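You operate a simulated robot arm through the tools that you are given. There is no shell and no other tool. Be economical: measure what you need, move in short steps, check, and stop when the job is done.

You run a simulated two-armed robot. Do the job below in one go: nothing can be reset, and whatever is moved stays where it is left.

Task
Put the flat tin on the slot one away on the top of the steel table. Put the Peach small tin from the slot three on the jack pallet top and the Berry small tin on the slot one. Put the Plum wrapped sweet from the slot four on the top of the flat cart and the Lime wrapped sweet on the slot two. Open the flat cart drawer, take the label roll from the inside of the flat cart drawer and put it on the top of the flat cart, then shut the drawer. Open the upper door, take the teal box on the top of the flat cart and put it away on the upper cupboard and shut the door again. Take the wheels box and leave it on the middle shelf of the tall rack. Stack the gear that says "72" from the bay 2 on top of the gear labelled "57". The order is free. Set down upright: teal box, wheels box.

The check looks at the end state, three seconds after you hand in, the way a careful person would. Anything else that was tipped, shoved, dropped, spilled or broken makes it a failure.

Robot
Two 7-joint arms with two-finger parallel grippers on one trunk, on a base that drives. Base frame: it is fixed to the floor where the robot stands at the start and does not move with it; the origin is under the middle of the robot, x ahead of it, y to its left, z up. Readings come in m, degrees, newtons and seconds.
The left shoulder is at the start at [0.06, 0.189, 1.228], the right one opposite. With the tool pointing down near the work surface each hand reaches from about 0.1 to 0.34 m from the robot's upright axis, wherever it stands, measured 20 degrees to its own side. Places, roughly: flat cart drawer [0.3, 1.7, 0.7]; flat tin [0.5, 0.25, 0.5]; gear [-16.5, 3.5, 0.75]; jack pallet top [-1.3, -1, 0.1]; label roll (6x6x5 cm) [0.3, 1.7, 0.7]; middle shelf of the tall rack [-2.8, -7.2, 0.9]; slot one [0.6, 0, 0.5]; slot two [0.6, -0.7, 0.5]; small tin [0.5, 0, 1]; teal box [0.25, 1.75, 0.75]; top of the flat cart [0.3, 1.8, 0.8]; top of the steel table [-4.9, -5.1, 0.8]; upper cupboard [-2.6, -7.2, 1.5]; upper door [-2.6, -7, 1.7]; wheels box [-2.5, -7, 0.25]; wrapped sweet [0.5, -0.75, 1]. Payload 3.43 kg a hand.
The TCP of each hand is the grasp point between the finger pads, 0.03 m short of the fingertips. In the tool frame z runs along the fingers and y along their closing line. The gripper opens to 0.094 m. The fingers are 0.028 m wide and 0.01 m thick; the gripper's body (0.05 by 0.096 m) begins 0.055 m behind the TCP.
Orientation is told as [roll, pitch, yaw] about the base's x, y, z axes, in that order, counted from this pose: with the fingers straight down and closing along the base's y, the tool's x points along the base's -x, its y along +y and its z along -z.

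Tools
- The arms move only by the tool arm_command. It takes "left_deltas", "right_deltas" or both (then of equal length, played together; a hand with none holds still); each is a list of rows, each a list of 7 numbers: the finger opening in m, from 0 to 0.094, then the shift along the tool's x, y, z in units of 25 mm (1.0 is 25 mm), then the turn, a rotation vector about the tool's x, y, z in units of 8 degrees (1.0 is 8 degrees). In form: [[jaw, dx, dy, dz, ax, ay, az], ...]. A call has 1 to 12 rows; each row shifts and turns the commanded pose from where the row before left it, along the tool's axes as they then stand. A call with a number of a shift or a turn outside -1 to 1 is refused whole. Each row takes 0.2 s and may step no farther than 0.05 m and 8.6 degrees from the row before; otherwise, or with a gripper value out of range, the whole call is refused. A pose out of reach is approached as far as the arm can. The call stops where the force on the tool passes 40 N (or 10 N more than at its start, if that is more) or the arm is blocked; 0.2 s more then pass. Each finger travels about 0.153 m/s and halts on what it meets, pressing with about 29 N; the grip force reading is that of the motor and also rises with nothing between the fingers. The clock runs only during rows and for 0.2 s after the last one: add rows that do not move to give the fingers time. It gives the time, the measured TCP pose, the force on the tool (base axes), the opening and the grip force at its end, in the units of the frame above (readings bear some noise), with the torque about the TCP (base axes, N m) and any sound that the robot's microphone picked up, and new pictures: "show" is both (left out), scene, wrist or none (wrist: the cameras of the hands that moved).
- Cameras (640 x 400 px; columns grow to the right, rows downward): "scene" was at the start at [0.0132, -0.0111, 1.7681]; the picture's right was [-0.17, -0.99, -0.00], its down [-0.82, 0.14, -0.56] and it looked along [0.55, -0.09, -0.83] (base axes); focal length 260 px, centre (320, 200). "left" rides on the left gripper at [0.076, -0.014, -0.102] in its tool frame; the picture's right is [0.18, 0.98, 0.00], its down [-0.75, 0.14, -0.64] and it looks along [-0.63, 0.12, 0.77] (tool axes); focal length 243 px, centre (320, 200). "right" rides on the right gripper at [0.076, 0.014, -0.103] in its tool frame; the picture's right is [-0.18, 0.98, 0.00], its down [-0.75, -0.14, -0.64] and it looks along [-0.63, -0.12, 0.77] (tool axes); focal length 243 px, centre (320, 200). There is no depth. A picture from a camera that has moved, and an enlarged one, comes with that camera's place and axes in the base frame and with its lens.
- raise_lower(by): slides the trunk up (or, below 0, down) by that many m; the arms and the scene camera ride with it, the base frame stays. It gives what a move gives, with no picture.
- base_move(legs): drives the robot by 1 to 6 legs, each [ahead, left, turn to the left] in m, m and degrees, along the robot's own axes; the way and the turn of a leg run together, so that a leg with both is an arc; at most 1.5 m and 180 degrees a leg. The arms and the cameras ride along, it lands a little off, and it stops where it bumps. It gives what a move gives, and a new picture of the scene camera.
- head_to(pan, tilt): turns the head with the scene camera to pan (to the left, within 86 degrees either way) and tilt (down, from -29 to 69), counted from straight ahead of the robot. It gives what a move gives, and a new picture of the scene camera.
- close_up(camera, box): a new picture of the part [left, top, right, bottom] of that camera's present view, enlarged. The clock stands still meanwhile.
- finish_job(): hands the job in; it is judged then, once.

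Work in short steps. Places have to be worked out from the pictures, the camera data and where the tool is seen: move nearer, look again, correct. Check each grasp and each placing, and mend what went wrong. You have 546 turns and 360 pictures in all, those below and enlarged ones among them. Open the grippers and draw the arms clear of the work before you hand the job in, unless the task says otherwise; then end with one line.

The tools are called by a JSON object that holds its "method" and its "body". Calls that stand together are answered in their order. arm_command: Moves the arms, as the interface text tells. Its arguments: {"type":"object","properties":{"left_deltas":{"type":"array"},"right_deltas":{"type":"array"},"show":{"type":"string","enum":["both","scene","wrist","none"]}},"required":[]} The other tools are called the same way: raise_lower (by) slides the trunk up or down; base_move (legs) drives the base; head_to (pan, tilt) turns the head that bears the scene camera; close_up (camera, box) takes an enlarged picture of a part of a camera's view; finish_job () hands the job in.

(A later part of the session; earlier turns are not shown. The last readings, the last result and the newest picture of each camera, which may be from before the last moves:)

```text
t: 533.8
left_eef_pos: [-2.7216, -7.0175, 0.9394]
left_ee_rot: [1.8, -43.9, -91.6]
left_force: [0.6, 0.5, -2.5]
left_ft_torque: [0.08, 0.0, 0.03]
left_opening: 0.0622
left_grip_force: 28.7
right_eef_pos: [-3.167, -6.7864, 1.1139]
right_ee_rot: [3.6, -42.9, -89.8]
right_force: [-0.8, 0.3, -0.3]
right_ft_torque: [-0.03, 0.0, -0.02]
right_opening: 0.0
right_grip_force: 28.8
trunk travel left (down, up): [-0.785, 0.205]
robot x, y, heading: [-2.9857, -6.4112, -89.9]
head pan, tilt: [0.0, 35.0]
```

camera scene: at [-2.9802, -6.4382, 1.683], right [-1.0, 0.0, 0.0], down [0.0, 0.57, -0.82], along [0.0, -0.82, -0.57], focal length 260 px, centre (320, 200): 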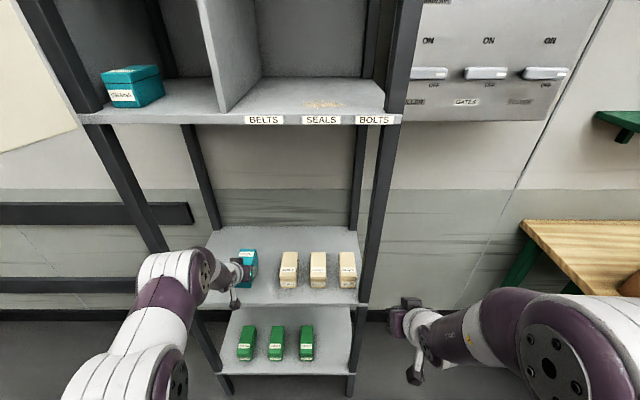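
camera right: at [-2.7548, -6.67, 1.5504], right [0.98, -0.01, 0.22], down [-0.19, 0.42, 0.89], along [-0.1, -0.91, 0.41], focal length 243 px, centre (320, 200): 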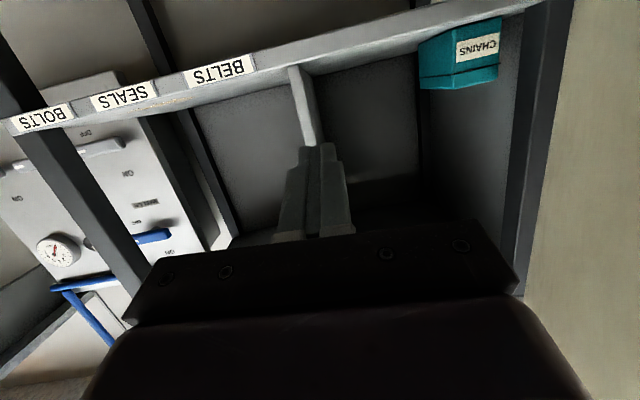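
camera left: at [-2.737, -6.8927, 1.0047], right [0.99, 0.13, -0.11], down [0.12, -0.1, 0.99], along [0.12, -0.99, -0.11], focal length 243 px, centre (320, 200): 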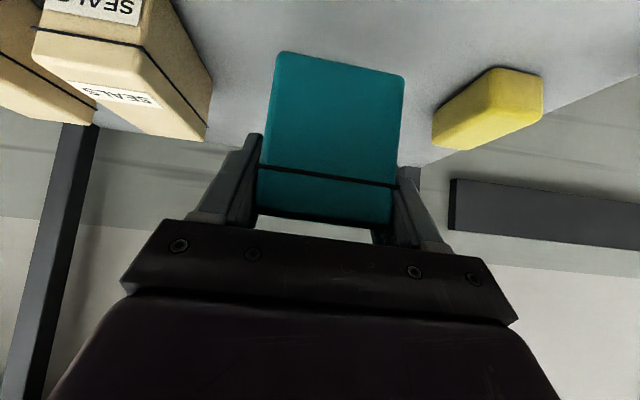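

{"method": "arm_command", "body": {"left_deltas": [[0.0, 0.12, 0, 0.12, 0, 0, 0], [0.0, 0.12, 0, 0.12, 0, 0, 0], [0.0, 0.12, 0, 0.12, 0, 0, 0], [0.0, 0, 0, 0, 0, 0, 0]], "show": "wrist"}}

```text
t: 534.8
left_eef_pos: [-2.7208, -7.0187, 0.9267]
left_ee_rot: [1.7, -43.9, -91.5]
left_force: [-0.3, 0.2, -2.8]
left_ft_torque: [0.05, 0.0, 0.0]
left_opening: 0.0621
left_grip_force: 29.7
right_eef_pos: [-3.1678, -6.7859, 1.1151]
right_ee_rot: [3.5, -43.0, -89.8]
right_force: [0.4, -0.3, -0.6]
right_ft_torque: [0.0, 0.01, -0.02]
right_opening: 0.0
right_grip_force: 28.7
trunk travel left (down, up): [-0.785, 0.205]
robot x, y, heading: [-2.9841, -6.4086, -89.8]
head pan, tilt: [0.0, 35.0]
camera left: at [-2.7346, -6.8915, 0.9458], right [0.99, 0.13, -0.11], down [0.12, -0.1, 0.99], along [0.12, -0.99, -0.11], focal length 243 px, centre (320, 200)
```

left: 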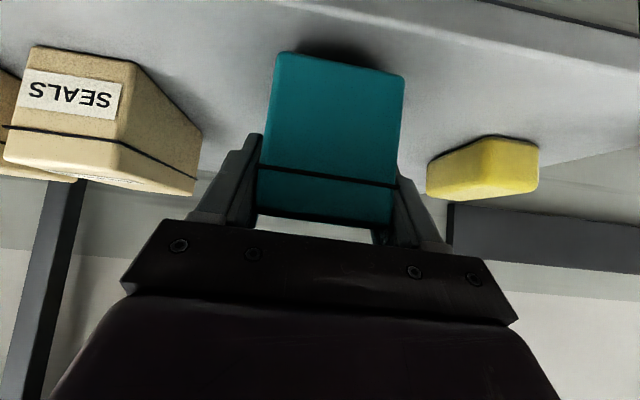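

{"method": "arm_command", "body": {"left_deltas": [[0.0, 0.1, 0, 0.1, 0, 0, 0], [0.0, 0.1, 0, 0.1, 0, 0, 0], [0.0, 0.1, 0, 0.1, 0, 0, 0], [0.0, 0, 0, 0, 0, 0, 0]], "show": "none"}}

```text
t: 535.8
left_eef_pos: [-2.7205, -7.0171, 0.9157]
left_ee_rot: [1.6, -43.9, -91.5]
left_force: [-0.1, -0.4, -1.5]
left_ft_torque: [0.06, -0.03, -0.01]
left_opening: 0.0622
left_grip_force: 28.8
right_eef_pos: [-3.1669, -6.7877, 1.1144]
right_ee_rot: [3.7, -43.1, -89.7]
right_force: [1.1, -0.1, 0.1]
right_ft_torque: [0.0, -0.05, 0.01]
right_opening: 0.0
right_grip_force: 29.8
trunk travel left (down, up): [-0.785, 0.205]
robot x, y, heading: [-2.9813, -6.4097, -90.0]
head pan, tilt: [0.0, 35.0]
```

{"method": "arm_command", "body": {"left_deltas": [[0.0, 0.1, 0, 0.1, 0, 0, 0], [0.0, 0.1, 0, 0.1, 0, 0, 0], [0.0, 0.1, 0, 0.1, 0, 0, 0], [0.0, 0, 0, 0, 0, 0, 0]], "show": "wrist"}}

```text
t: 536.8
left_eef_pos: [-2.7184, -7.0178, 0.9113]
left_ee_rot: [1.9, -44.7, -91.6]
left_force: [7.6, -3.8, 28.6]
left_ft_torque: [0.16, 0.51, -0.36]
left_opening: 0.0622
left_grip_force: 29.9
right_eef_pos: [-3.1668, -6.784, 1.1163]
right_ee_rot: [3.6, -43.1, -89.9]
right_force: [0.0, 0.2, -0.6]
right_ft_torque: [0.0, 0.0, 0.02]
right_opening: 0.0002
right_grip_force: 28.5
trunk travel left (down, up): [-0.785, 0.205]
robot x, y, heading: [-2.9823, -6.4126, -89.8]
head pan, tilt: [0.0, 35.0]
camera left: at [-2.7341, -6.8911, 0.9285], right [0.99, 0.13, -0.11], down [0.12, -0.09, 0.99], along [0.12, -0.99, -0.1], focal length 243 px, centre (320, 200)
```

left: 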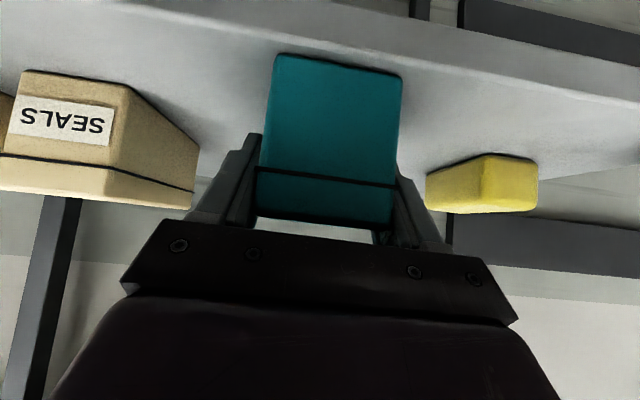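

The box rests on the middle shelf, 1.7 cm from its edge. I release, back off, and pitch the left hand to nearly horizontal.

{"method": "arm_command", "body": {"left_deltas": [[0.0, -0.1, 0, -0.1, 0, 0, 0], [0.085, 0, 0, 0, 0, 0, 0], [0.085, 0, 0, 0, 0, 0, 0], [0.085, 0, 0, -0.8, 0, 0, 0], [0.085, 0, 0, -0.9, 0, 0, 0], [0.085, 0, 0, -0.9, 0, 0, 0], [0.085, 0, 0, -0.9, 0, 0, 0], [0.085, 0, 0, -0.9, 0, 0, 0], [0.085, 0, 0, 0, 0, -1, 0], [0.085, 0, 0, 0, 0, -1, 0], [0.085, 0, 0, 0, 0, -1, 0], [0.085, 0, 0, 0, 0, -0.9, 0]], "show": "both"}}

```text
t: 539.4
left_eef_pos: [-2.7227, -6.9403, 0.9876]
left_ee_rot: [4.9, -75.2, -95.0]
left_force: [0.2, 0.4, -0.3]
left_ft_torque: [-0.01, -0.02, -0.01]
left_opening: 0.0849
left_grip_force: 0.2
right_eef_pos: [-3.1669, -6.7876, 1.115]
right_ee_rot: [3.6, -43.0, -89.8]
right_force: [-0.7, -0.3, -0.7]
right_ft_torque: [-0.01, -0.03, 0.01]
right_opening: 0.0001
right_grip_force: 29.1
trunk travel left (down, up): [-0.785, 0.205]
robot x, y, heading: [-2.9831, -6.4115, -89.8]
head pan, tilt: [0.0, 35.0]
camera scene: at [-2.9797, -6.4386, 1.683], right [-1.0, 0.0, 0.0], down [0.0, 0.57, -0.82], along [0.0, -0.82, -0.57], focal length 260 px, centre (320, 200)
camera left: at [-2.7344, -6.8222, 0.9388], right [0.99, 0.04, -0.16], down [0.12, 0.43, 0.9], along [0.11, -0.9, 0.42], focal length 243 px, centre (320, 200)
```

scene: 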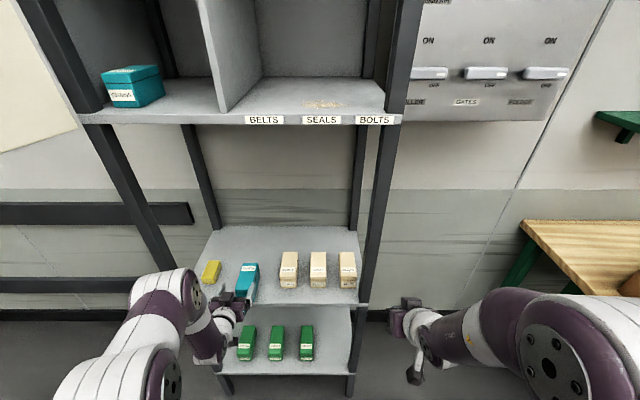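
left: 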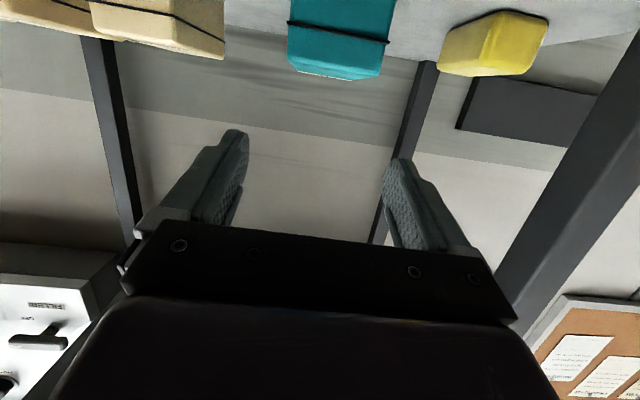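

{"method": "arm_command", "body": {"left_deltas": [[0.085, 0.9, 0.2, 0.2, 0, 0, 0], [0.085, 0.9, 0, 0.2, 0, 0, 0], [0.085, 0.9, 0, 0.2, 0, 0, 0], [0.085, 0.6, 0, 0.1, 0, 0, 0], [0.085, 0, 0, 0, 0, 0, 0]], "show": "wrist"}}

```text
t: 540.6
left_eef_pos: [-2.7143, -6.9377, 0.9052]
left_ee_rot: [5.0, -75.1, -95.0]
left_force: [0.4, 0.4, -0.2]
left_ft_torque: [0.0, -0.02, -0.02]
left_opening: 0.0852
left_grip_force: 0.0
right_eef_pos: [-3.1676, -6.7882, 1.1133]
right_ee_rot: [3.6, -43.0, -89.8]
right_force: [-0.4, -0.8, -0.5]
right_ft_torque: [0.02, 0.03, 0.0]
right_opening: 0.0002
right_grip_force: 28.7
trunk travel left (down, up): [-0.785, 0.205]
robot x, y, heading: [-2.9855, -6.4104, -90.1]
head pan, tilt: [0.0, 35.0]
camera left: at [-2.728, -6.8195, 0.8553], right [0.99, 0.04, -0.16], down [0.12, 0.43, 0.9], along [0.1, -0.9, 0.42], focal length 243 px, centre (320, 200)
```

left: 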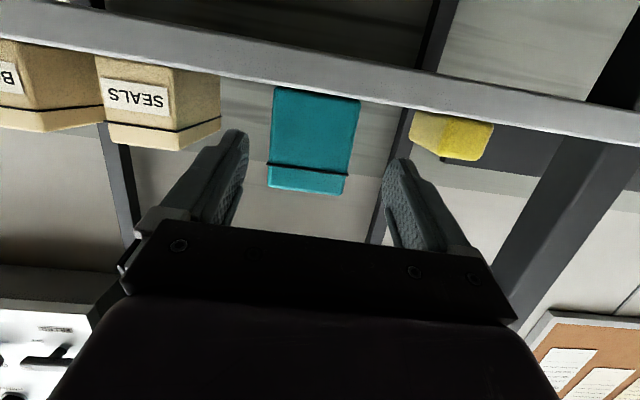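

{"method": "arm_command", "body": {"left_deltas": [[0.085, -0.22, -0.1, 0.83, 0, 0, 0], [0.085, -0.22, 0, 0.83, 0, 0, 0], [0.085, -0.22, 0, 0.83, 0, 0, 0], [0.085, -0.22, 0, 0.83, 0, 0, 0], [0.085, 0, 0, 0, 0, 0, 0], [0.0, 0, 0, 0, 0, 0, 0], [0.0, 0, 0, 0, 0, 0, 0], [0.0, 0, 0, 0, 0, 0, 0]], "show": "wrist"}}

```text
t: 542.4
left_eef_pos: [-2.7199, -7.0209, 0.9055]
left_ee_rot: [4.9, -75.2, -94.9]
left_force: [0.8, 0.7, 0.6]
left_ft_torque: [0.03, 0.09, -0.01]
left_opening: 0.0623
left_grip_force: 28.6
right_eef_pos: [-3.1681, -6.7863, 1.1143]
right_ee_rot: [3.6, -43.0, -89.7]
right_force: [0.6, 0.8, 0.3]
right_ft_torque: [0.01, 0.01, 0.01]
right_opening: 0.0
right_grip_force: 28.9
trunk travel left (down, up): [-0.785, 0.205]
robot x, y, heading: [-2.9851, -6.406, -89.7]
head pan, tilt: [0.0, 35.0]
camera left: at [-2.7321, -6.904, 0.8557], right [0.99, 0.04, -0.16], down [0.12, 0.43, 0.9], along [0.1, -0.9, 0.42], focal length 243 px, centre (320, 200)
```

left: 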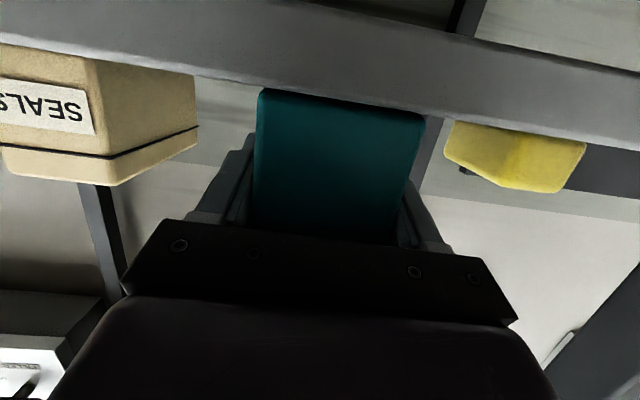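

Gripped with the flatter pose. I lift slightly, back out, and raise the trunk.

{"method": "arm_command", "body": {"left_deltas": [[0.0, -0.5, 0, -0.13, 0, 0, 0], [0.0, -0.9, 0, -0.25, 0, 0, 0], [0.0, -0.9, 0, -0.25, 0, 0, 0], [0.0, 0, 0, 0, 0, 0, 0]], "show": "wrist"}}

{"method": "base_move", "body": {"legs": [[-0.25, 0, 0]]}}

{"method": "raise_lower", "body": {"by": 0.2}}

```text
t: 543.4
left_eef_pos: [-2.7184, -7.0221, 0.9641]
left_ee_rot: [4.7, -75.0, -94.8]
left_force: [-0.3, 0.5, -2.4]
left_ft_torque: [0.06, 0.0, 0.03]
left_opening: 0.0621
left_grip_force: 28.9
right_eef_pos: [-3.1674, -6.7881, 1.1156]
right_ee_rot: [3.6, -43.0, -89.8]
right_force: [-0.2, 0.3, 0.5]
right_ft_torque: [-0.02, 0.01, 0.01]
right_opening: 0.0001
right_grip_force: 29.2
trunk travel left (down, up): [-0.785, 0.205]
robot x, y, heading: [-2.986, -6.41, -89.8]
head pan, tilt: [0.0, 35.0]
camera left: at [-2.7321, -6.9036, 0.9151], right [0.99, 0.04, -0.16], down [0.12, 0.43, 0.9], along [0.11, -0.9, 0.41], focal length 243 px, centre (320, 200)
```

left: 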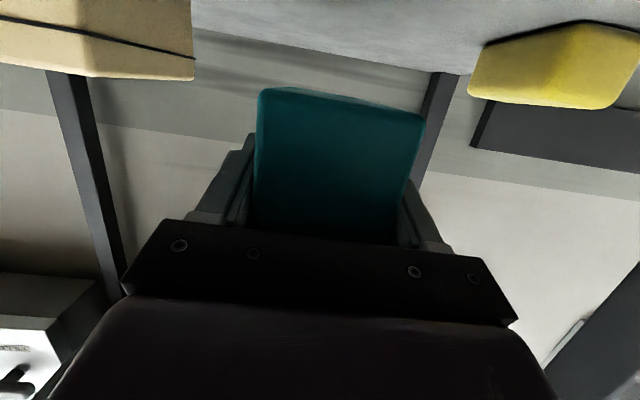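

```text
t: 545.2
left_eef_pos: [-2.7214, -6.7773, 0.9629]
left_ee_rot: [4.9, -75.1, -95.0]
left_force: [-0.2, 0.3, -2.7]
left_ft_torque: [0.07, 0.03, 0.0]
left_opening: 0.0624
left_grip_force: 29.1
right_eef_pos: [-3.17, -6.5389, 1.1141]
right_ee_rot: [3.6, -43.1, -90.0]
right_force: [0.8, 0.0, 0.3]
right_ft_torque: [0.0, 0.0, 0.0]
right_opening: 0.0
right_grip_force: 28.9
trunk travel left (down, up): [-0.785, 0.205]
robot x, y, heading: [-2.9885, -6.1663, -90.3]
head pan, tilt: [0.0, 35.0]
camera scene: at [-2.9803, -6.1916, 1.6829], right [-1.0, 0.0, 0.0], down [0.0, 0.57, -0.82], along [0.0, -0.82, -0.57], focal length 260 px, centre (320, 200)
```

scene: 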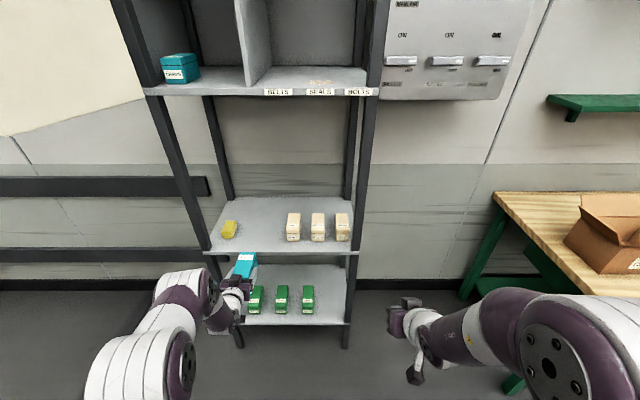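

```text
t: 547.4
left_eef_pos: [-2.7219, -6.7753, 1.1646]
left_ee_rot: [4.8, -75.1, -95.2]
left_force: [0.1, 0.0, -2.3]
left_ft_torque: [0.04, -0.03, 0.04]
left_opening: 0.0622
left_grip_force: 28.9
right_eef_pos: [-3.1693, -6.5397, 1.3144]
right_ee_rot: [3.7, -43.0, -90.0]
right_force: [0.1, -0.6, 0.3]
right_ft_torque: [0.02, 0.01, -0.01]
right_opening: 0.0
right_grip_force: 28.5
trunk travel left (down, up): [-0.985, 0.005]
robot x, y, heading: [-2.9821, -6.1622, -90.0]
head pan, tilt: [0.0, 35.0]
```

{"method": "arm_command", "body": {"left_deltas": [[0.0, -0.95, 0.1, -0.25, 0, 0, 0], [0.0, -0.95, 0.1, -0.25, 0, 0, 0], [0.0, -0.95, 0.1, -0.25, 0, 0, 0], [0.0, -0.95, 0.1, -0.25, 0, 0, 0], [0.0, -0.95, 0.1, -0.25, 0, 0, 0], [0.0, -0.95, 0.1, -0.25, 0, 0, 0], [0.0, -0.95, 0.1, -0.25, 0, 0, 0], [0.0, -0.95, 0.1, -0.25, 0, 0, 0], [0.0, -0.95, 0, -0.25, 0, 0, 0], [0.0, -0.95, 0, -0.25, 0, 0, 0], [0.0, -0.95, 0, -0.25, 0, 0, 0], [0.0, -0.95, 0, -0.25, 0, 0, 0]], "show": "none"}}

{"method": "arm_command", "body": {"left_deltas": [[0.0, -0.95, 0, -0.25, 0, 0, 0], [0.0, -0.95, 0, -0.25, 0, 0, 0], [0.0, -0.95, 0, -0.25, 0, 0, 0], [0.0, -0.95, 0, -0.25, 0, 0, 0], [0.0, -0.95, 0, -0.25, 0, 0, 0], [0.0, -0.95, 0, -0.25, 0, 0, 0]], "show": "none"}}

{"method": "head_to", "body": {"pan": 10, "tilt": 15}}

```text
t: 550.0
left_eef_pos: [-2.7081, -6.7767, 1.4595]
left_ee_rot: [4.9, -75.0, -95.0]
left_force: [-1.0, 0.5, -2.5]
left_ft_torque: [0.06, -0.02, 0.01]
left_opening: 0.0623
left_grip_force: 29.3
right_eef_pos: [-3.1696, -6.5398, 1.314]
right_ee_rot: [3.6, -42.9, -90.0]
right_force: [-0.1, 0.3, 1.0]
right_ft_torque: [-0.01, 0.01, 0.02]
right_opening: 0.0
right_grip_force: 29.3
trunk travel left (down, up): [-0.985, 0.005]
robot x, y, heading: [-2.983, -6.1662, -90.2]
head pan, tilt: [0.0, 35.0]
```

```text
t: 551.4
left_eef_pos: [-2.711, -6.7761, 1.6053]
left_ee_rot: [4.8, -75.0, -95.0]
left_force: [-0.1, -0.1, -1.0]
left_ft_torque: [0.03, -0.01, -0.03]
left_opening: 0.062
left_grip_force: 28.9
right_eef_pos: [-3.1684, -6.5399, 1.3145]
right_ee_rot: [3.6, -43.0, -90.0]
right_force: [-0.4, 0.6, 0.5]
right_ft_torque: [0.01, 0.03, -0.02]
right_opening: 0.0
right_grip_force: 29.0
trunk travel left (down, up): [-0.985, 0.005]
robot x, y, heading: [-2.9853, -6.1657, -90.1]
head pan, tilt: [0.0, 35.0]
```

```text
t: 552.2
left_eef_pos: [-2.7108, -6.777, 1.6054]
left_ee_rot: [4.8, -75.0, -95.1]
left_force: [-0.6, -0.5, -3.0]
left_ft_torque: [0.07, -0.02, 0.01]
left_opening: 0.0622
left_grip_force: 29.3
right_eef_pos: [-3.1703, -6.54, 1.3138]
right_ee_rot: [3.6, -43.0, -90.0]
right_force: [-0.2, 0.8, 0.3]
right_ft_torque: [-0.01, -0.01, 0.0]
right_opening: 0.0
right_grip_force: 29.0
trunk travel left (down, up): [-0.985, 0.005]
robot x, y, heading: [-2.9836, -6.1643, -90.3]
head pan, tilt: [10.0, 15.0]
camera scene: at [-2.9641, -6.1951, 1.9149], right [-0.99, -0.17, 0.0], down [-0.04, 0.26, -0.97], along [0.17, -0.95, -0.26], focal length 260 px, centre (320, 200)
```

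scene: 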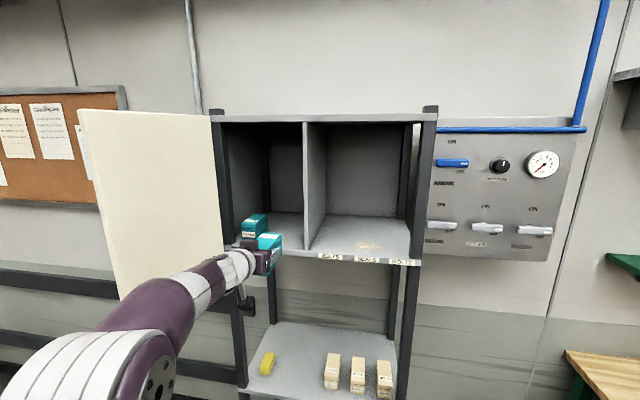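

{"method": "arm_command", "body": {"left_deltas": [[0.0, 0, 0.2, 0, 0, 0, 0], [0.0, 0, 0, 0, 0, 0, 0]], "show": "wrist"}}

{"method": "close_up", "body": {"camera": "scene", "box": [200, 170, 360, 270]}}

```text
t: 552.8
left_eef_pos: [-2.7049, -6.7772, 1.6065]
left_ee_rot: [4.8, -75.1, -95.2]
left_force: [-0.2, -0.9, -1.9]
left_ft_torque: [0.04, 0.0, -0.03]
left_opening: 0.0619
left_grip_force: 28.9
right_eef_pos: [-3.1698, -6.5391, 1.3139]
right_ee_rot: [3.6, -43.0, -90.0]
right_force: [0.2, 0.6, -0.2]
right_ft_torque: [0.03, 0.01, -0.03]
right_opening: 0.0001
right_grip_force: 28.4
trunk travel left (down, up): [-0.985, 0.005]
robot x, y, heading: [-2.9825, -6.1624, -90.0]
head pan, tilt: [10.0, 15.0]
camera left: at [-2.7186, -6.6589, 1.5572], right [0.99, 0.04, -0.16], down [0.13, 0.43, 0.9], along [0.1, -0.9, 0.42], focal length 243 px, centre (320, 200)
```

left: 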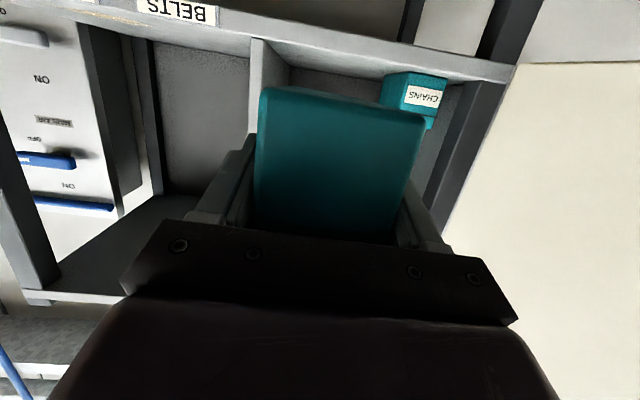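

```text
4.00 times, centred on (280, 220) of scene
camera zoom: at [-2.9641, -6.195, 1.9149], right [-0.98, -0.17, 0.0], down [-0.04, 0.26, -0.97], along [0.17, -0.95, -0.26], focal length 1042 px, centre (480, 120)
```

zoom: 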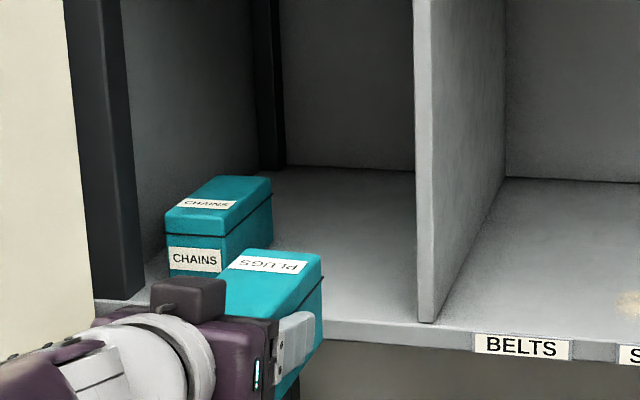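

Free floor lies x≈-2.585…-2.775, floor z≈1.526. I shift to x≈-2.685 and drive/extend in.

{"method": "base_move", "body": {"legs": [[0.12, 0, 0]]}}

{"method": "arm_command", "body": {"left_deltas": [[0.0, 0, 0.8, 0, 0, 0, 0], [0.0, -0.25, 0, 0.9, 0, 0, 0], [0.0, -0.25, 0, 0.9, 0, 0, 0], [0.0, 0, 0, 0, 0, 0, 0]], "show": "both"}}

```text
t: 554.0
left_eef_pos: [-2.7065, -6.8925, 1.6091]
left_ee_rot: [4.9, -75.3, -95.2]
left_force: [0.7, -0.4, -2.6]
left_ft_torque: [0.06, 0.01, 0.01]
left_opening: 0.0624
left_grip_force: 29.1
right_eef_pos: [-3.1699, -6.6552, 1.3155]
right_ee_rot: [3.6, -43.2, -89.9]
right_force: [0.3, 0.8, 0.3]
right_ft_torque: [0.01, -0.02, 0.0]
right_opening: 0.0
right_grip_force: 29.0
trunk travel left (down, up): [-0.985, 0.005]
robot x, y, heading: [-2.9822, -6.2818, -89.9]
head pan, tilt: [10.0, 15.0]
camera scene: at [-2.9641, -6.3093, 1.9151], right [-0.98, -0.17, 0.0], down [-0.04, 0.25, -0.97], along [0.17, -0.95, -0.26], focal length 260 px, centre (320, 200)
```

scene: 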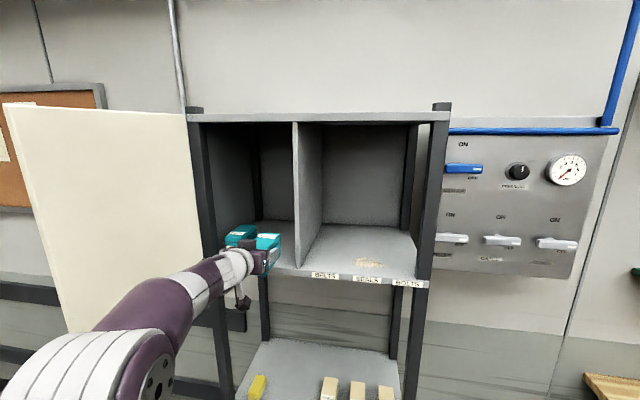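

```text
t: 555.0
left_eef_pos: [-2.6868, -6.9422, 1.6086]
left_ee_rot: [4.7, -75.2, -95.0]
left_force: [0.6, -0.3, -1.6]
left_ft_torque: [0.07, 0.03, 0.02]
left_opening: 0.0623
left_grip_force: 28.7
right_eef_pos: [-3.1679, -6.6587, 1.3135]
right_ee_rot: [3.6, -43.0, -89.9]
right_force: [0.1, -0.1, 0.5]
right_ft_torque: [0.04, -0.02, 0.0]
right_opening: 0.0001
right_grip_force: 29.3
trunk travel left (down, up): [-0.985, 0.005]
robot x, y, heading: [-2.9836, -6.2849, -90.1]
head pan, tilt: [10.0, 15.0]
camera scene: at [-2.9638, -6.3139, 1.9149], right [-0.98, -0.17, 0.0], down [-0.05, 0.26, -0.97], along [0.17, -0.95, -0.26], focal length 260 px, centre (320, 200)
camera left: at [-2.699, -6.8242, 1.5589], right [0.99, 0.04, -0.16], down [0.13, 0.43, 0.9], along [0.1, -0.9, 0.42], focal length 243 px, centre (320, 200)
```

scene: 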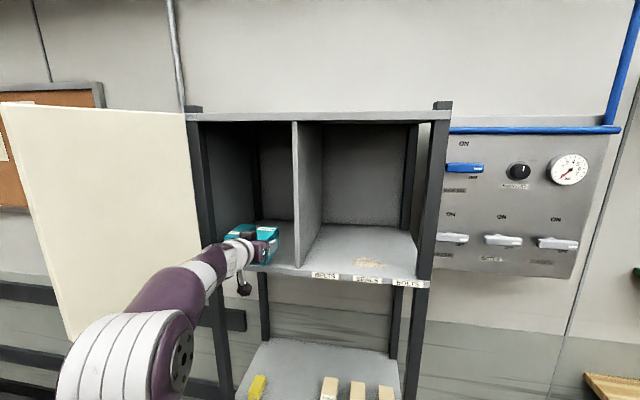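
left: 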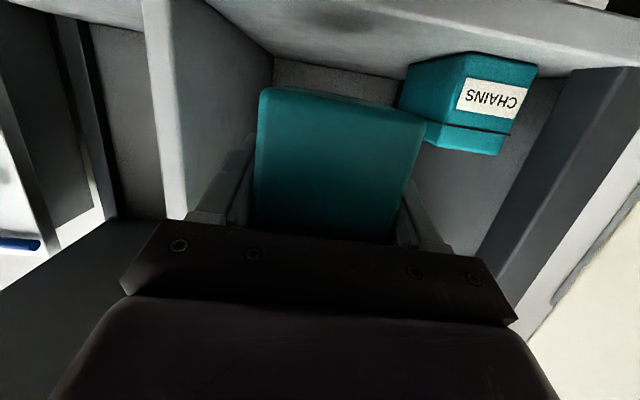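

{"method": "arm_command", "body": {"left_deltas": [[0.0, -0.25, 0, 0.9, 0, 0, 0], [0.0, -0.25, 0, 0.9, 0, 0, 0], [0.0, -0.25, 0, 0.9, 0, 0, 0], [0.0, -0.22, 0, 0.8, 0, 0, 0], [0.0, 0, 0, 0, 0, 0, 0]], "show": "both"}}

```text
t: 556.2
left_eef_pos: [-2.6876, -7.035, 1.6076]
left_ee_rot: [4.8, -75.1, -95.1]
left_force: [0.3, -0.4, -1.0]
left_ft_torque: [0.07, -0.02, 0.05]
left_opening: 0.0621
left_grip_force: 29.3
right_eef_pos: [-3.1694, -6.6589, 1.3145]
right_ee_rot: [3.6, -43.1, -89.9]
right_force: [0.0, 0.4, 0.3]
right_ft_torque: [0.01, -0.03, 0.01]
right_opening: 0.0001
right_grip_force: 29.1
trunk travel left (down, up): [-0.985, 0.005]
robot x, y, heading: [-2.9817, -6.2795, -90.0]
head pan, tilt: [10.0, 15.0]
camera scene: at [-2.9641, -6.3149, 1.9149], right [-0.98, -0.17, 0.0], down [-0.04, 0.26, -0.97], along [0.17, -0.95, -0.26], focal length 260 px, centre (320, 200)
camera left: at [-2.6999, -6.916, 1.5587], right [0.99, 0.04, -0.16], down [0.12, 0.43, 0.9], along [0.1, -0.9, 0.42], focal length 243 px, centre (320, 200)
```

scene: 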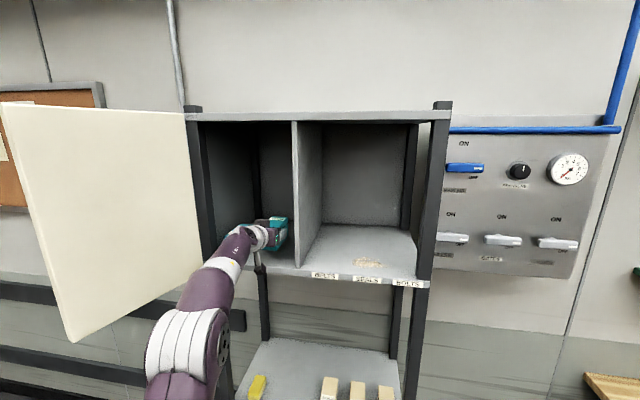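
left: 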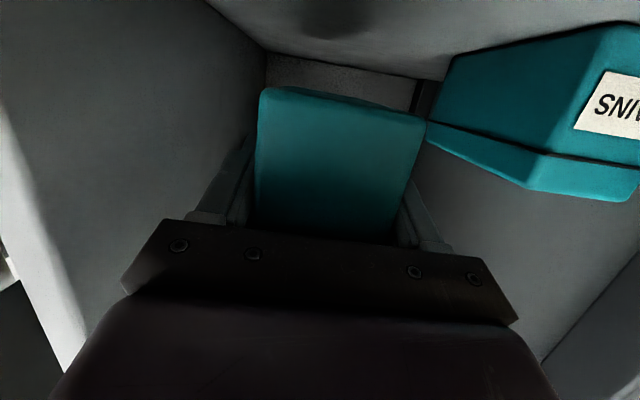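

{"method": "arm_command", "body": {"left_deltas": [[0.0, 0.6, 0, 0.16, 0, 0, 0], [0.0, 0.2, 0, 0.05, 0, 0, 0], [0.0, 0.15, 0, 0.04, 0, 0, 0], [0.0, 0.15, 0, 0.04, 0, 0, 0], [0.0, 0, 0, 0, 0, 0, 0]], "show": "none"}}

```text
t: 557.4
left_eef_pos: [-2.6867, -7.0345, 1.5784]
left_ee_rot: [4.6, -75.1, -95.0]
left_force: [0.0, 0.1, -2.0]
left_ft_torque: [0.07, -0.02, -0.01]
left_opening: 0.0619
left_grip_force: 29.3
right_eef_pos: [-3.1682, -6.659, 1.3147]
right_ee_rot: [3.5, -43.0, -89.9]
right_force: [0.0, -0.2, -0.1]
right_ft_torque: [-0.03, 0.02, 0.0]
right_opening: 0.0001
right_grip_force: 28.7
trunk travel left (down, up): [-0.985, 0.005]
robot x, y, heading: [-2.9864, -6.2835, -90.1]
head pan, tilt: [10.0, 15.0]
```

{"method": "arm_command", "body": {"left_deltas": [[0.0, 0.15, 0, 0.04, 0, 0, 0], [0.0, 0.15, 0, 0.04, 0, 0, 0], [0.0, 0.12, 0, 0.03, 0, 0, 0], [0.0, 0, 0, 0, 0, 0, 0]], "show": "wrist"}}

```text
t: 558.4
left_eef_pos: [-2.6868, -7.0333, 1.5693]
left_ee_rot: [4.9, -75.1, -95.2]
left_force: [0.3, 0.3, -2.1]
left_ft_torque: [0.07, -0.01, -0.02]
left_opening: 0.0622
left_grip_force: 29.0
right_eef_pos: [-3.1676, -6.6589, 1.3136]
right_ee_rot: [3.6, -43.0, -89.9]
right_force: [0.2, -0.2, -0.3]
right_ft_torque: [0.0, 0.0, -0.01]
right_opening: 0.0
right_grip_force: 28.2
trunk travel left (down, up): [-0.985, 0.005]
robot x, y, heading: [-2.9834, -6.2854, -89.8]
head pan, tilt: [10.0, 15.0]
camera left: at [-2.6987, -6.9153, 1.5197], right [0.99, 0.04, -0.16], down [0.12, 0.43, 0.9], along [0.1, -0.9, 0.42], focal length 243 px, centre (320, 200)
```

left: 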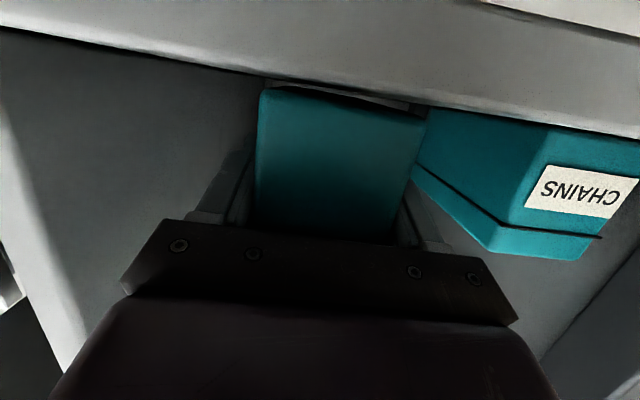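

{"method": "arm_command", "body": {"left_deltas": [[0.0, 0.13, 0, 0.03, 0, 0, 0], [0.0, 0.13, 0, 0.03, 0, 0, 0], [0.0, 0.13, 0, 0.03, 0, 0, 0], [0.0, 0, 0, 0, 0, 0, 0]], "show": "none"}}

```text
t: 559.4
left_eef_pos: [-2.6859, -7.0324, 1.5654]
left_ee_rot: [5.2, -75.7, -95.4]
left_force: [4.3, -7.9, 26.5]
left_ft_torque: [0.65, 0.64, 0.07]
left_opening: 0.0622
left_grip_force: 29.2
right_eef_pos: [-3.1687, -6.6577, 1.3147]
right_ee_rot: [3.6, -43.1, -89.8]
right_force: [0.4, -0.1, 0.3]
right_ft_torque: [-0.01, 0.0, 0.0]
right_opening: 0.0
right_grip_force: 28.7
trunk travel left (down, up): [-0.985, 0.005]
robot x, y, heading: [-2.9862, -6.2794, -89.8]
head pan, tilt: [10.0, 15.0]
```

The box rests on the cupboard floor. I release and back straight out.

{"method": "arm_command", "body": {"left_deltas": [[0.0, -0.15, 0, -0.04, 0, 0, 0], [0.085, 0, 0, 0, 0, 0, 0], [0.085, 0, 0, 0, 0, 0, 0], [0.085, 0, 0, -0.6, 0, 0, 0], [0.085, 0, 0, -0.9, 0, 0, 0], [0.085, 0, 0, -0.9, 0, 0, 0], [0.085, 0, 0, -0.9, 0, 0, 0], [0.085, 0, 0, -0.9, 0, 0, 0], [0.085, 0, 0, -0.9, 0, 0, 0]], "show": "both"}}

```text
t: 561.4
left_eef_pos: [-2.6855, -6.9079, 1.596]
left_ee_rot: [4.8, -75.1, -95.2]
left_force: [0.2, 0.8, -0.2]
left_ft_torque: [0.01, 0.02, 0.0]
left_opening: 0.0848
left_grip_force: 0.1
right_eef_pos: [-3.1698, -6.657, 1.3158]
right_ee_rot: [3.6, -43.2, -89.9]
right_force: [-0.2, -0.8, 0.0]
right_ft_torque: [-0.03, -0.02, 0.0]
right_opening: 0.0
right_grip_force: 28.9
trunk travel left (down, up): [-0.985, 0.005]
robot x, y, heading: [-2.9806, -6.2828, -89.9]
head pan, tilt: [10.0, 15.0]
camera scene: at [-2.9646, -6.3118, 1.915], right [-0.98, -0.17, 0.0], down [-0.04, 0.25, -0.97], along [0.17, -0.95, -0.26], focal length 260 px, centre (320, 200)
camera left: at [-2.6979, -6.789, 1.547], right [0.99, 0.04, -0.16], down [0.12, 0.43, 0.9], along [0.1, -0.9, 0.42], focal length 243 px, centre (320, 200)
```

scene: 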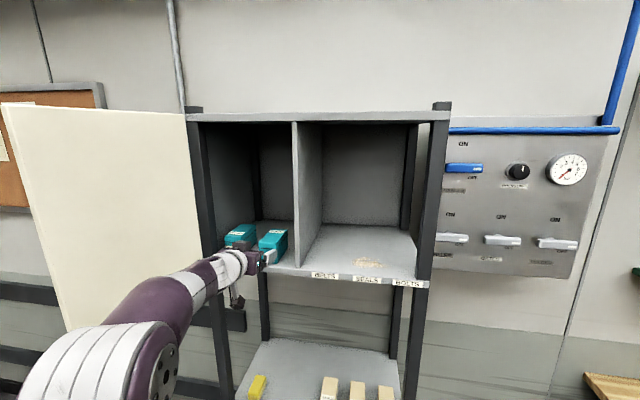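
left: 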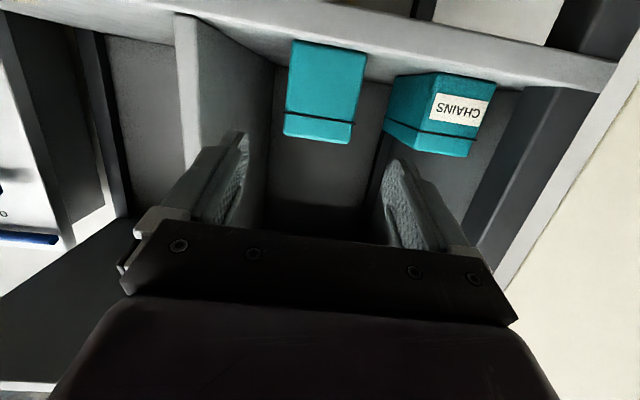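

PLUGS stands upright in the cupboard beside CHAINS. To shut the door I back off, move left, and bring the left hand around the outer side of the open door.

{"method": "base_move", "body": {"legs": [[-0.35, 0, 0], [0, 0.6, 0]]}}

{"method": "head_to", "body": {"pan": 0, "tilt": 20}}

```text
t: 566.7
left_eef_pos: [-2.0932, -6.5608, 1.5961]
left_ee_rot: [5.2, -75.1, -95.8]
left_force: [-0.4, -0.4, 0.0]
left_ft_torque: [-0.02, -0.03, -0.03]
left_opening: 0.0849
left_grip_force: 0.0
right_eef_pos: [-2.5734, -6.3056, 1.3155]
right_ee_rot: [3.8, -43.0, -90.5]
right_force: [0.3, -0.1, 0.4]
right_ft_torque: [0.02, -0.02, 0.0]
right_opening: 0.0
right_grip_force: 29.3
trunk travel left (down, up): [-0.985, 0.005]
robot x, y, heading: [-2.3851, -5.9312, -90.1]
head pan, tilt: [10.0, 15.0]
camera scene: at [-2.3667, -5.9632, 1.915], right [-0.99, -0.16, 0.0], down [-0.04, 0.26, -0.97], along [0.16, -0.95, -0.26], focal length 260 px, centre (320, 200)
```

scene: 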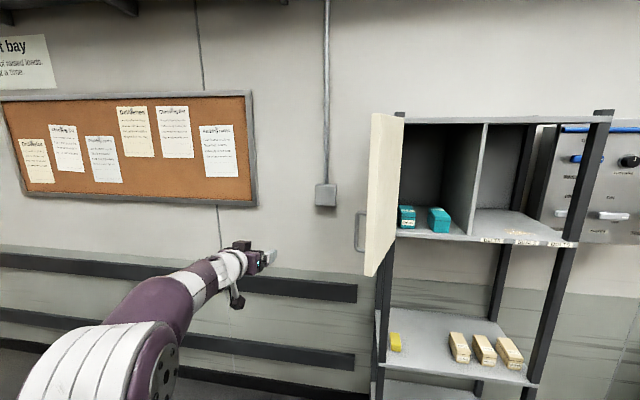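

```text
t: 567.4
left_eef_pos: [-2.0915, -6.5617, 1.5958]
left_ee_rot: [4.9, -75.2, -95.7]
left_force: [0.0, 0.5, 0.5]
left_ft_torque: [-0.02, 0.03, -0.01]
left_opening: 0.0851
left_grip_force: 0.0
right_eef_pos: [-2.5726, -6.3059, 1.3143]
right_ee_rot: [3.7, -43.0, -90.5]
right_force: [0.0, -0.1, 0.6]
right_ft_torque: [0.0, 0.03, 0.02]
right_opening: 0.0004
right_grip_force: 29.2
trunk travel left (down, up): [-0.985, 0.005]
robot x, y, heading: [-2.3891, -5.9325, -90.8]
head pan, tilt: [0.0, 20.0]
camera scene: at [-2.3808, -5.9642, 1.9068], right [-1.0, 0.01, 0.0], down [0.0, 0.34, -0.94], along [-0.01, -0.94, -0.34], focal length 260 px, centre (320, 200)
```

scene: 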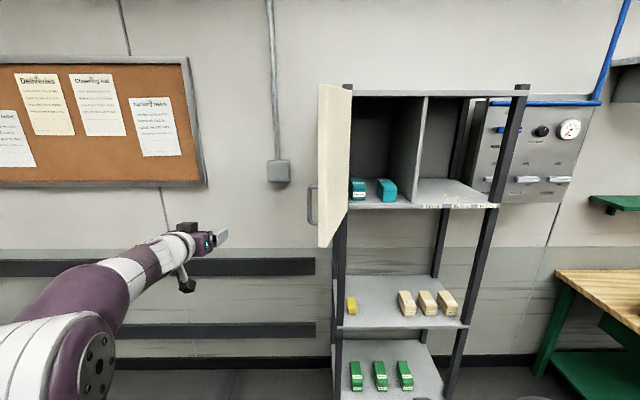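

{"method": "base_move", "body": {"legs": [[0.22, 0, 0.6]]}}

{"method": "arm_command", "body": {"left_deltas": [[0.0, 0, -1, 0, 0, 0, 0], [0.0, 0, -1, 0, 0, 0, 0], [0.0, 0, -1, 0, 0, 0, 0], [0.0, 0, -1, 0, 0, 0, 0], [0.0, 0, -1, 0, 0, 0, 0], [0.0, 0, -1, 0, 0, 0, 0], [0.0, 0, -1, 0, 0, 0, 0], [0.0, 0, -1, 0, 0, 0, 0], [0.0, 0, -1, 0, 0, 0, 0], [0.0, 0, -1, 0, 0, 0, 0], [0.0, 0, -1, 0, 0, 0, 0], [0.0, 0, -1, 0, 0, 0, 0]], "show": "scene"}}

```text
t: 569.1
left_eef_pos: [-2.0873, -6.7771, 1.5988]
left_ee_rot: [5.1, -75.2, -95.2]
left_force: [-0.4, 0.6, 0.3]
left_ft_torque: [-0.02, -0.04, 0.0]
left_opening: 0.0851
left_grip_force: 0.1
right_eef_pos: [-2.5691, -6.5265, 1.3161]
right_ee_rot: [3.6, -43.2, -90.0]
right_force: [0.0, 0.4, 0.4]
right_ft_torque: [-0.02, 0.03, 0.01]
right_opening: 0.0
right_grip_force: 28.7
trunk travel left (down, up): [-0.985, 0.005]
robot x, y, heading: [-2.3869, -6.1545, -90.0]
head pan, tilt: [0.0, 20.0]
camera scene: at [-2.3816, -6.1814, 1.907], right [-1.0, 0.0, 0.0], down [0.0, 0.34, -0.94], along [0.0, -0.94, -0.34], focal length 260 px, centre (320, 200)
```

scene: 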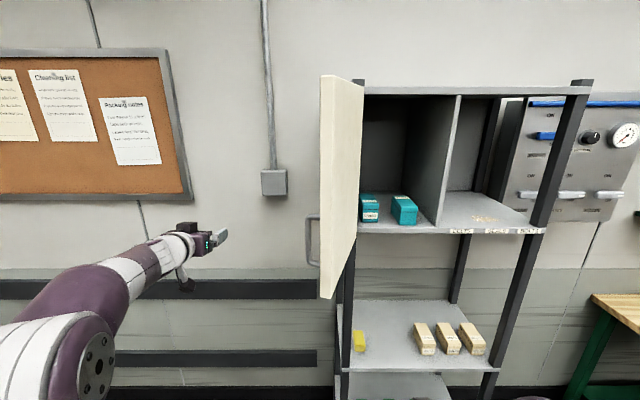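

```text
t: 571.7
left_eef_pos: [-2.3879, -6.7791, 1.5898]
left_ee_rot: [5.0, -75.0, -95.2]
left_force: [0.2, -0.3, -0.5]
left_ft_torque: [0.0, 0.0, 0.01]
left_opening: 0.0
left_grip_force: 28.5
right_eef_pos: [-2.5714, -6.532, 1.3151]
right_ee_rot: [3.6, -43.0, -89.9]
right_force: [-0.3, -0.4, 0.1]
right_ft_torque: [0.01, 0.01, 0.01]
right_opening: 0.0
right_grip_force: 28.9
trunk travel left (down, up): [-0.985, 0.005]
robot x, y, heading: [-2.3821, -6.1543, -90.2]
head pan, tilt: [0.0, 20.0]
camera scene: at [-2.3827, -6.1872, 1.9068], right [-1.0, 0.0, 0.0], down [0.0, 0.34, -0.94], along [0.0, -0.94, -0.34], focal length 260 px, centre (320, 200)
```

scene: 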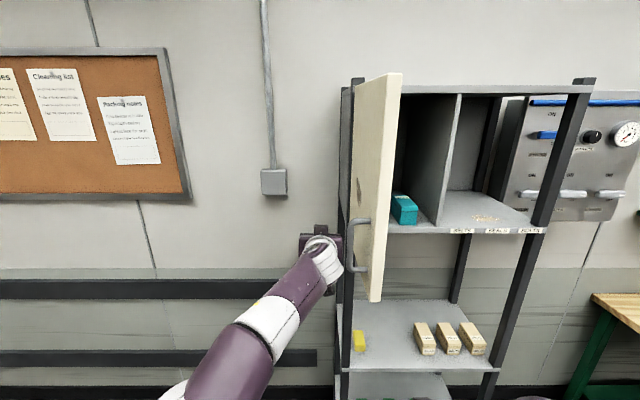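

The door is swinging shut. I keep sweeping right.

{"method": "arm_command", "body": {"left_deltas": [[0.0, 0, -1, 0, 0, 0, 0], [0.0, 0, -1, 0, 0, 0, 0], [0.0, 0, -1, 0, 0, 0, 0], [0.0, 0, -1, 0, 0, 0, 0], [0.0, 0, -1, 0, 0, 0, 0], [0.0, 0, -1, 0, 0, 0, 0], [0.0, 0, -1, 0, 0, 0, 0]], "show": "scene"}}

```text
t: 573.3
left_eef_pos: [-2.5631, -6.7776, 1.5865]
left_ee_rot: [5.0, -75.2, -95.3]
left_force: [-1.2, -0.2, -0.2]
left_ft_torque: [0.01, 0.02, 0.0]
left_opening: 0.0
left_grip_force: 28.8
right_eef_pos: [-2.5713, -6.5311, 1.314]
right_ee_rot: [3.7, -43.0, -90.0]
right_force: [-0.7, 0.8, 0.0]
right_ft_torque: [0.02, -0.06, 0.0]
right_opening: 0.0
right_grip_force: 29.2
trunk travel left (down, up): [-0.985, 0.005]
robot x, y, heading: [-2.3832, -6.1554, -89.9]
head pan, tilt: [0.0, 20.0]
camera scene: at [-2.3833, -6.1877, 1.9068], right [-1.0, 0.0, 0.0], down [0.0, 0.34, -0.94], along [0.0, -0.94, -0.34], focal length 260 px, centre (320, 200)
```

scene: 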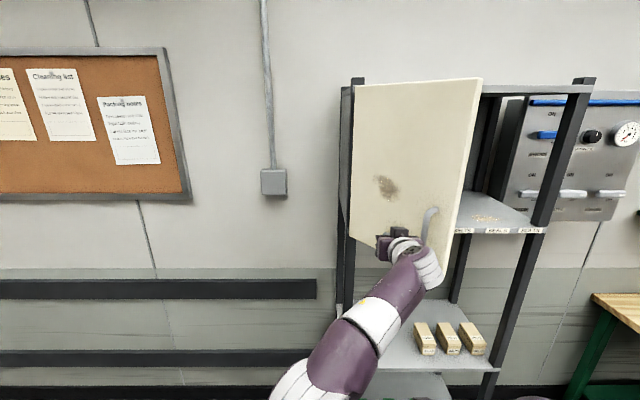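

{"method": "arm_command", "body": {"left_deltas": [[0.0, -0.25, -0.3, 0.9, 0, 0, 0], [0.0, -0.25, -0.3, 0.9, 0, 0, 0], [0.0, -0.25, -0.3, 0.9, 0, 0, 0], [0.0, -0.25, -0.2, 0.9, 0, 0, 0], [0.0, -0.25, -0.2, 0.9, 0, 0, 0], [0.0, -0.25, 0, 0.9, 0, 0, 0], [0.0, 0, 0, 0, 0, 0, 0]], "show": "scene"}}

```text
t: 574.9
left_eef_pos: [-2.5643, -6.8338, 1.5623]
left_ee_rot: [5.0, -75.2, -95.3]
left_force: [0.7, 0.5, 0.0]
left_ft_torque: [0.01, -0.01, -0.02]
left_opening: 0.0003
left_grip_force: 29.0
left hand out of reach, approached as far as the arm can: row 2, 3, 4, 5, 6
right_eef_pos: [-2.5697, -6.5307, 1.314]
right_ee_rot: [3.7, -43.1, -90.0]
right_force: [-0.1, 0.7, 0.9]
right_ft_torque: [0.01, 0.02, -0.01]
right_opening: 0.0001
right_grip_force: 29.4
trunk travel left (down, up): [-0.985, 0.005]
robot x, y, heading: [-2.385, -6.1552, -90.1]
head pan, tilt: [0.0, 20.0]
camera scene: at [-2.3815, -6.1865, 1.9068], right [-1.0, 0.0, 0.0], down [0.0, 0.34, -0.94], along [0.0, -0.94, -0.34], focal length 260 px, centre (320, 200)
```

scene: 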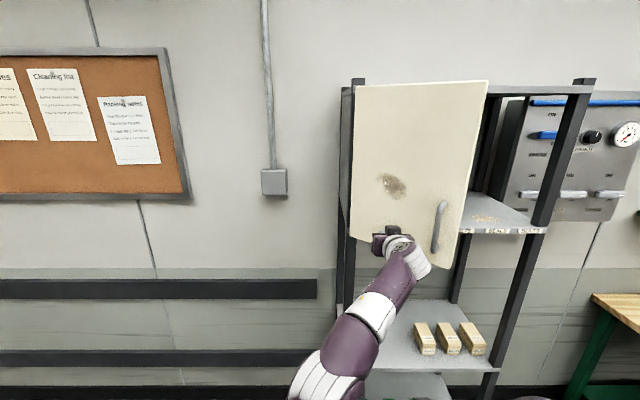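

{"method": "base_move", "body": {"legs": [[0, -0.06, 0], [0.08, 0, 0]]}}

```text
t: 576.7
left_eef_pos: [-2.6226, -6.9144, 1.5586]
left_ee_rot: [4.9, -74.5, -94.4]
left_force: [0.0, 0.1, -0.8]
left_ft_torque: [-0.02, -0.01, 0.0]
left_opening: 0.0
left_grip_force: 28.7
right_eef_pos: [-2.6288, -6.6132, 1.3135]
right_ee_rot: [3.6, -42.9, -89.9]
right_force: [-0.5, 0.8, 0.0]
right_ft_torque: [-0.02, 0.0, 0.01]
right_opening: 0.0001
right_grip_force: 29.2
trunk travel left (down, up): [-0.985, 0.005]
robot x, y, heading: [-2.4442, -6.2325, -90.1]
head pan, tilt: [0.0, 20.0]
stopped in leg 2: the force on the tool passed its limit at 186 N (the readings are from after the stop); the commanded pose is now the measured one
camera scene: at [-2.4417, -6.2713, 1.9067], right [-1.0, 0.0, 0.0], down [0.0, 0.34, -0.94], along [0.0, -0.94, -0.34], focal length 260 px, centre (320, 200)
```

scene: 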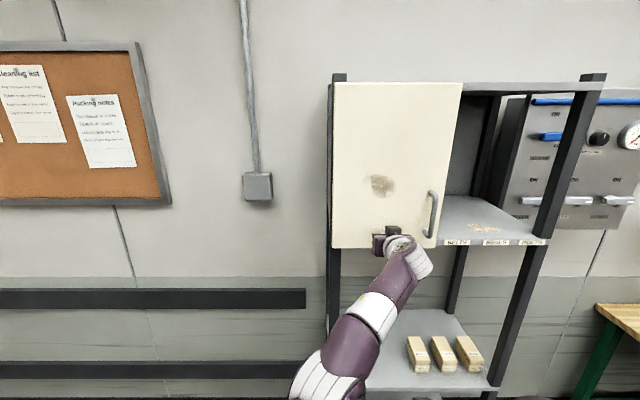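

The door appears fully shut. I back off and inspect.

{"method": "base_move", "body": {"legs": [[-0.3, 0, 0]]}}

{"method": "close_up", "body": {"camera": "scene", "box": [280, 60, 560, 235]}}

```text
t: 578.7
left_eef_pos: [-2.6215, -6.6159, 1.5601]
left_ee_rot: [4.7, -74.3, -93.9]
left_force: [-0.1, -0.7, 0.1]
left_ft_torque: [-0.01, -0.01, 0.02]
left_opening: 0.0
left_grip_force: 28.3
right_eef_pos: [-2.6284, -6.3146, 1.3143]
right_ee_rot: [3.6, -42.9, -89.7]
right_force: [1.1, -0.7, 0.0]
right_ft_torque: [-0.02, -0.03, 0.04]
right_opening: 0.0002
right_grip_force: 28.7
trunk travel left (down, up): [-0.985, 0.005]
robot x, y, heading: [-2.4462, -5.9353, -89.8]
head pan, tilt: [0.0, 20.0]
camera scene: at [-2.4414, -5.971, 1.9067], right [-1.0, 0.0, 0.0], down [0.0, 0.34, -0.94], along [0.0, -0.94, -0.34], focal length 260 px, centre (320, 200)
```

scene: 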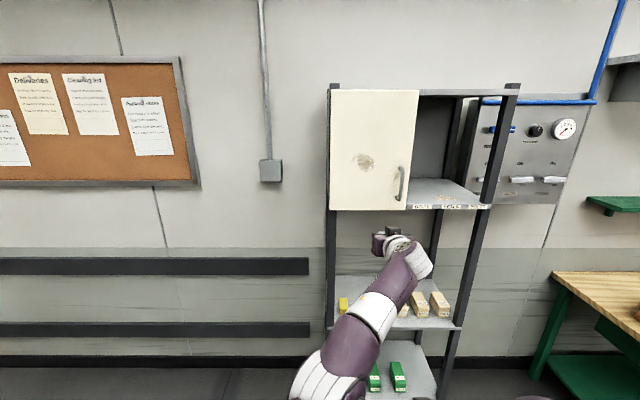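

```text
2.29 times, centred on (420, 148) of scene
camera zoom: at [-2.4414, -5.971, 1.9067], right [-1.0, 0.0, 0.0], down [0.0, 0.34, -0.94], along [0.0, -0.94, -0.34], focal length 595 px, centre (91, 320)
```

zoom: 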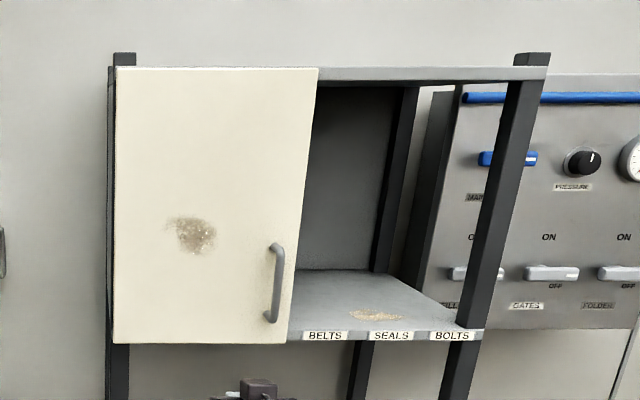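

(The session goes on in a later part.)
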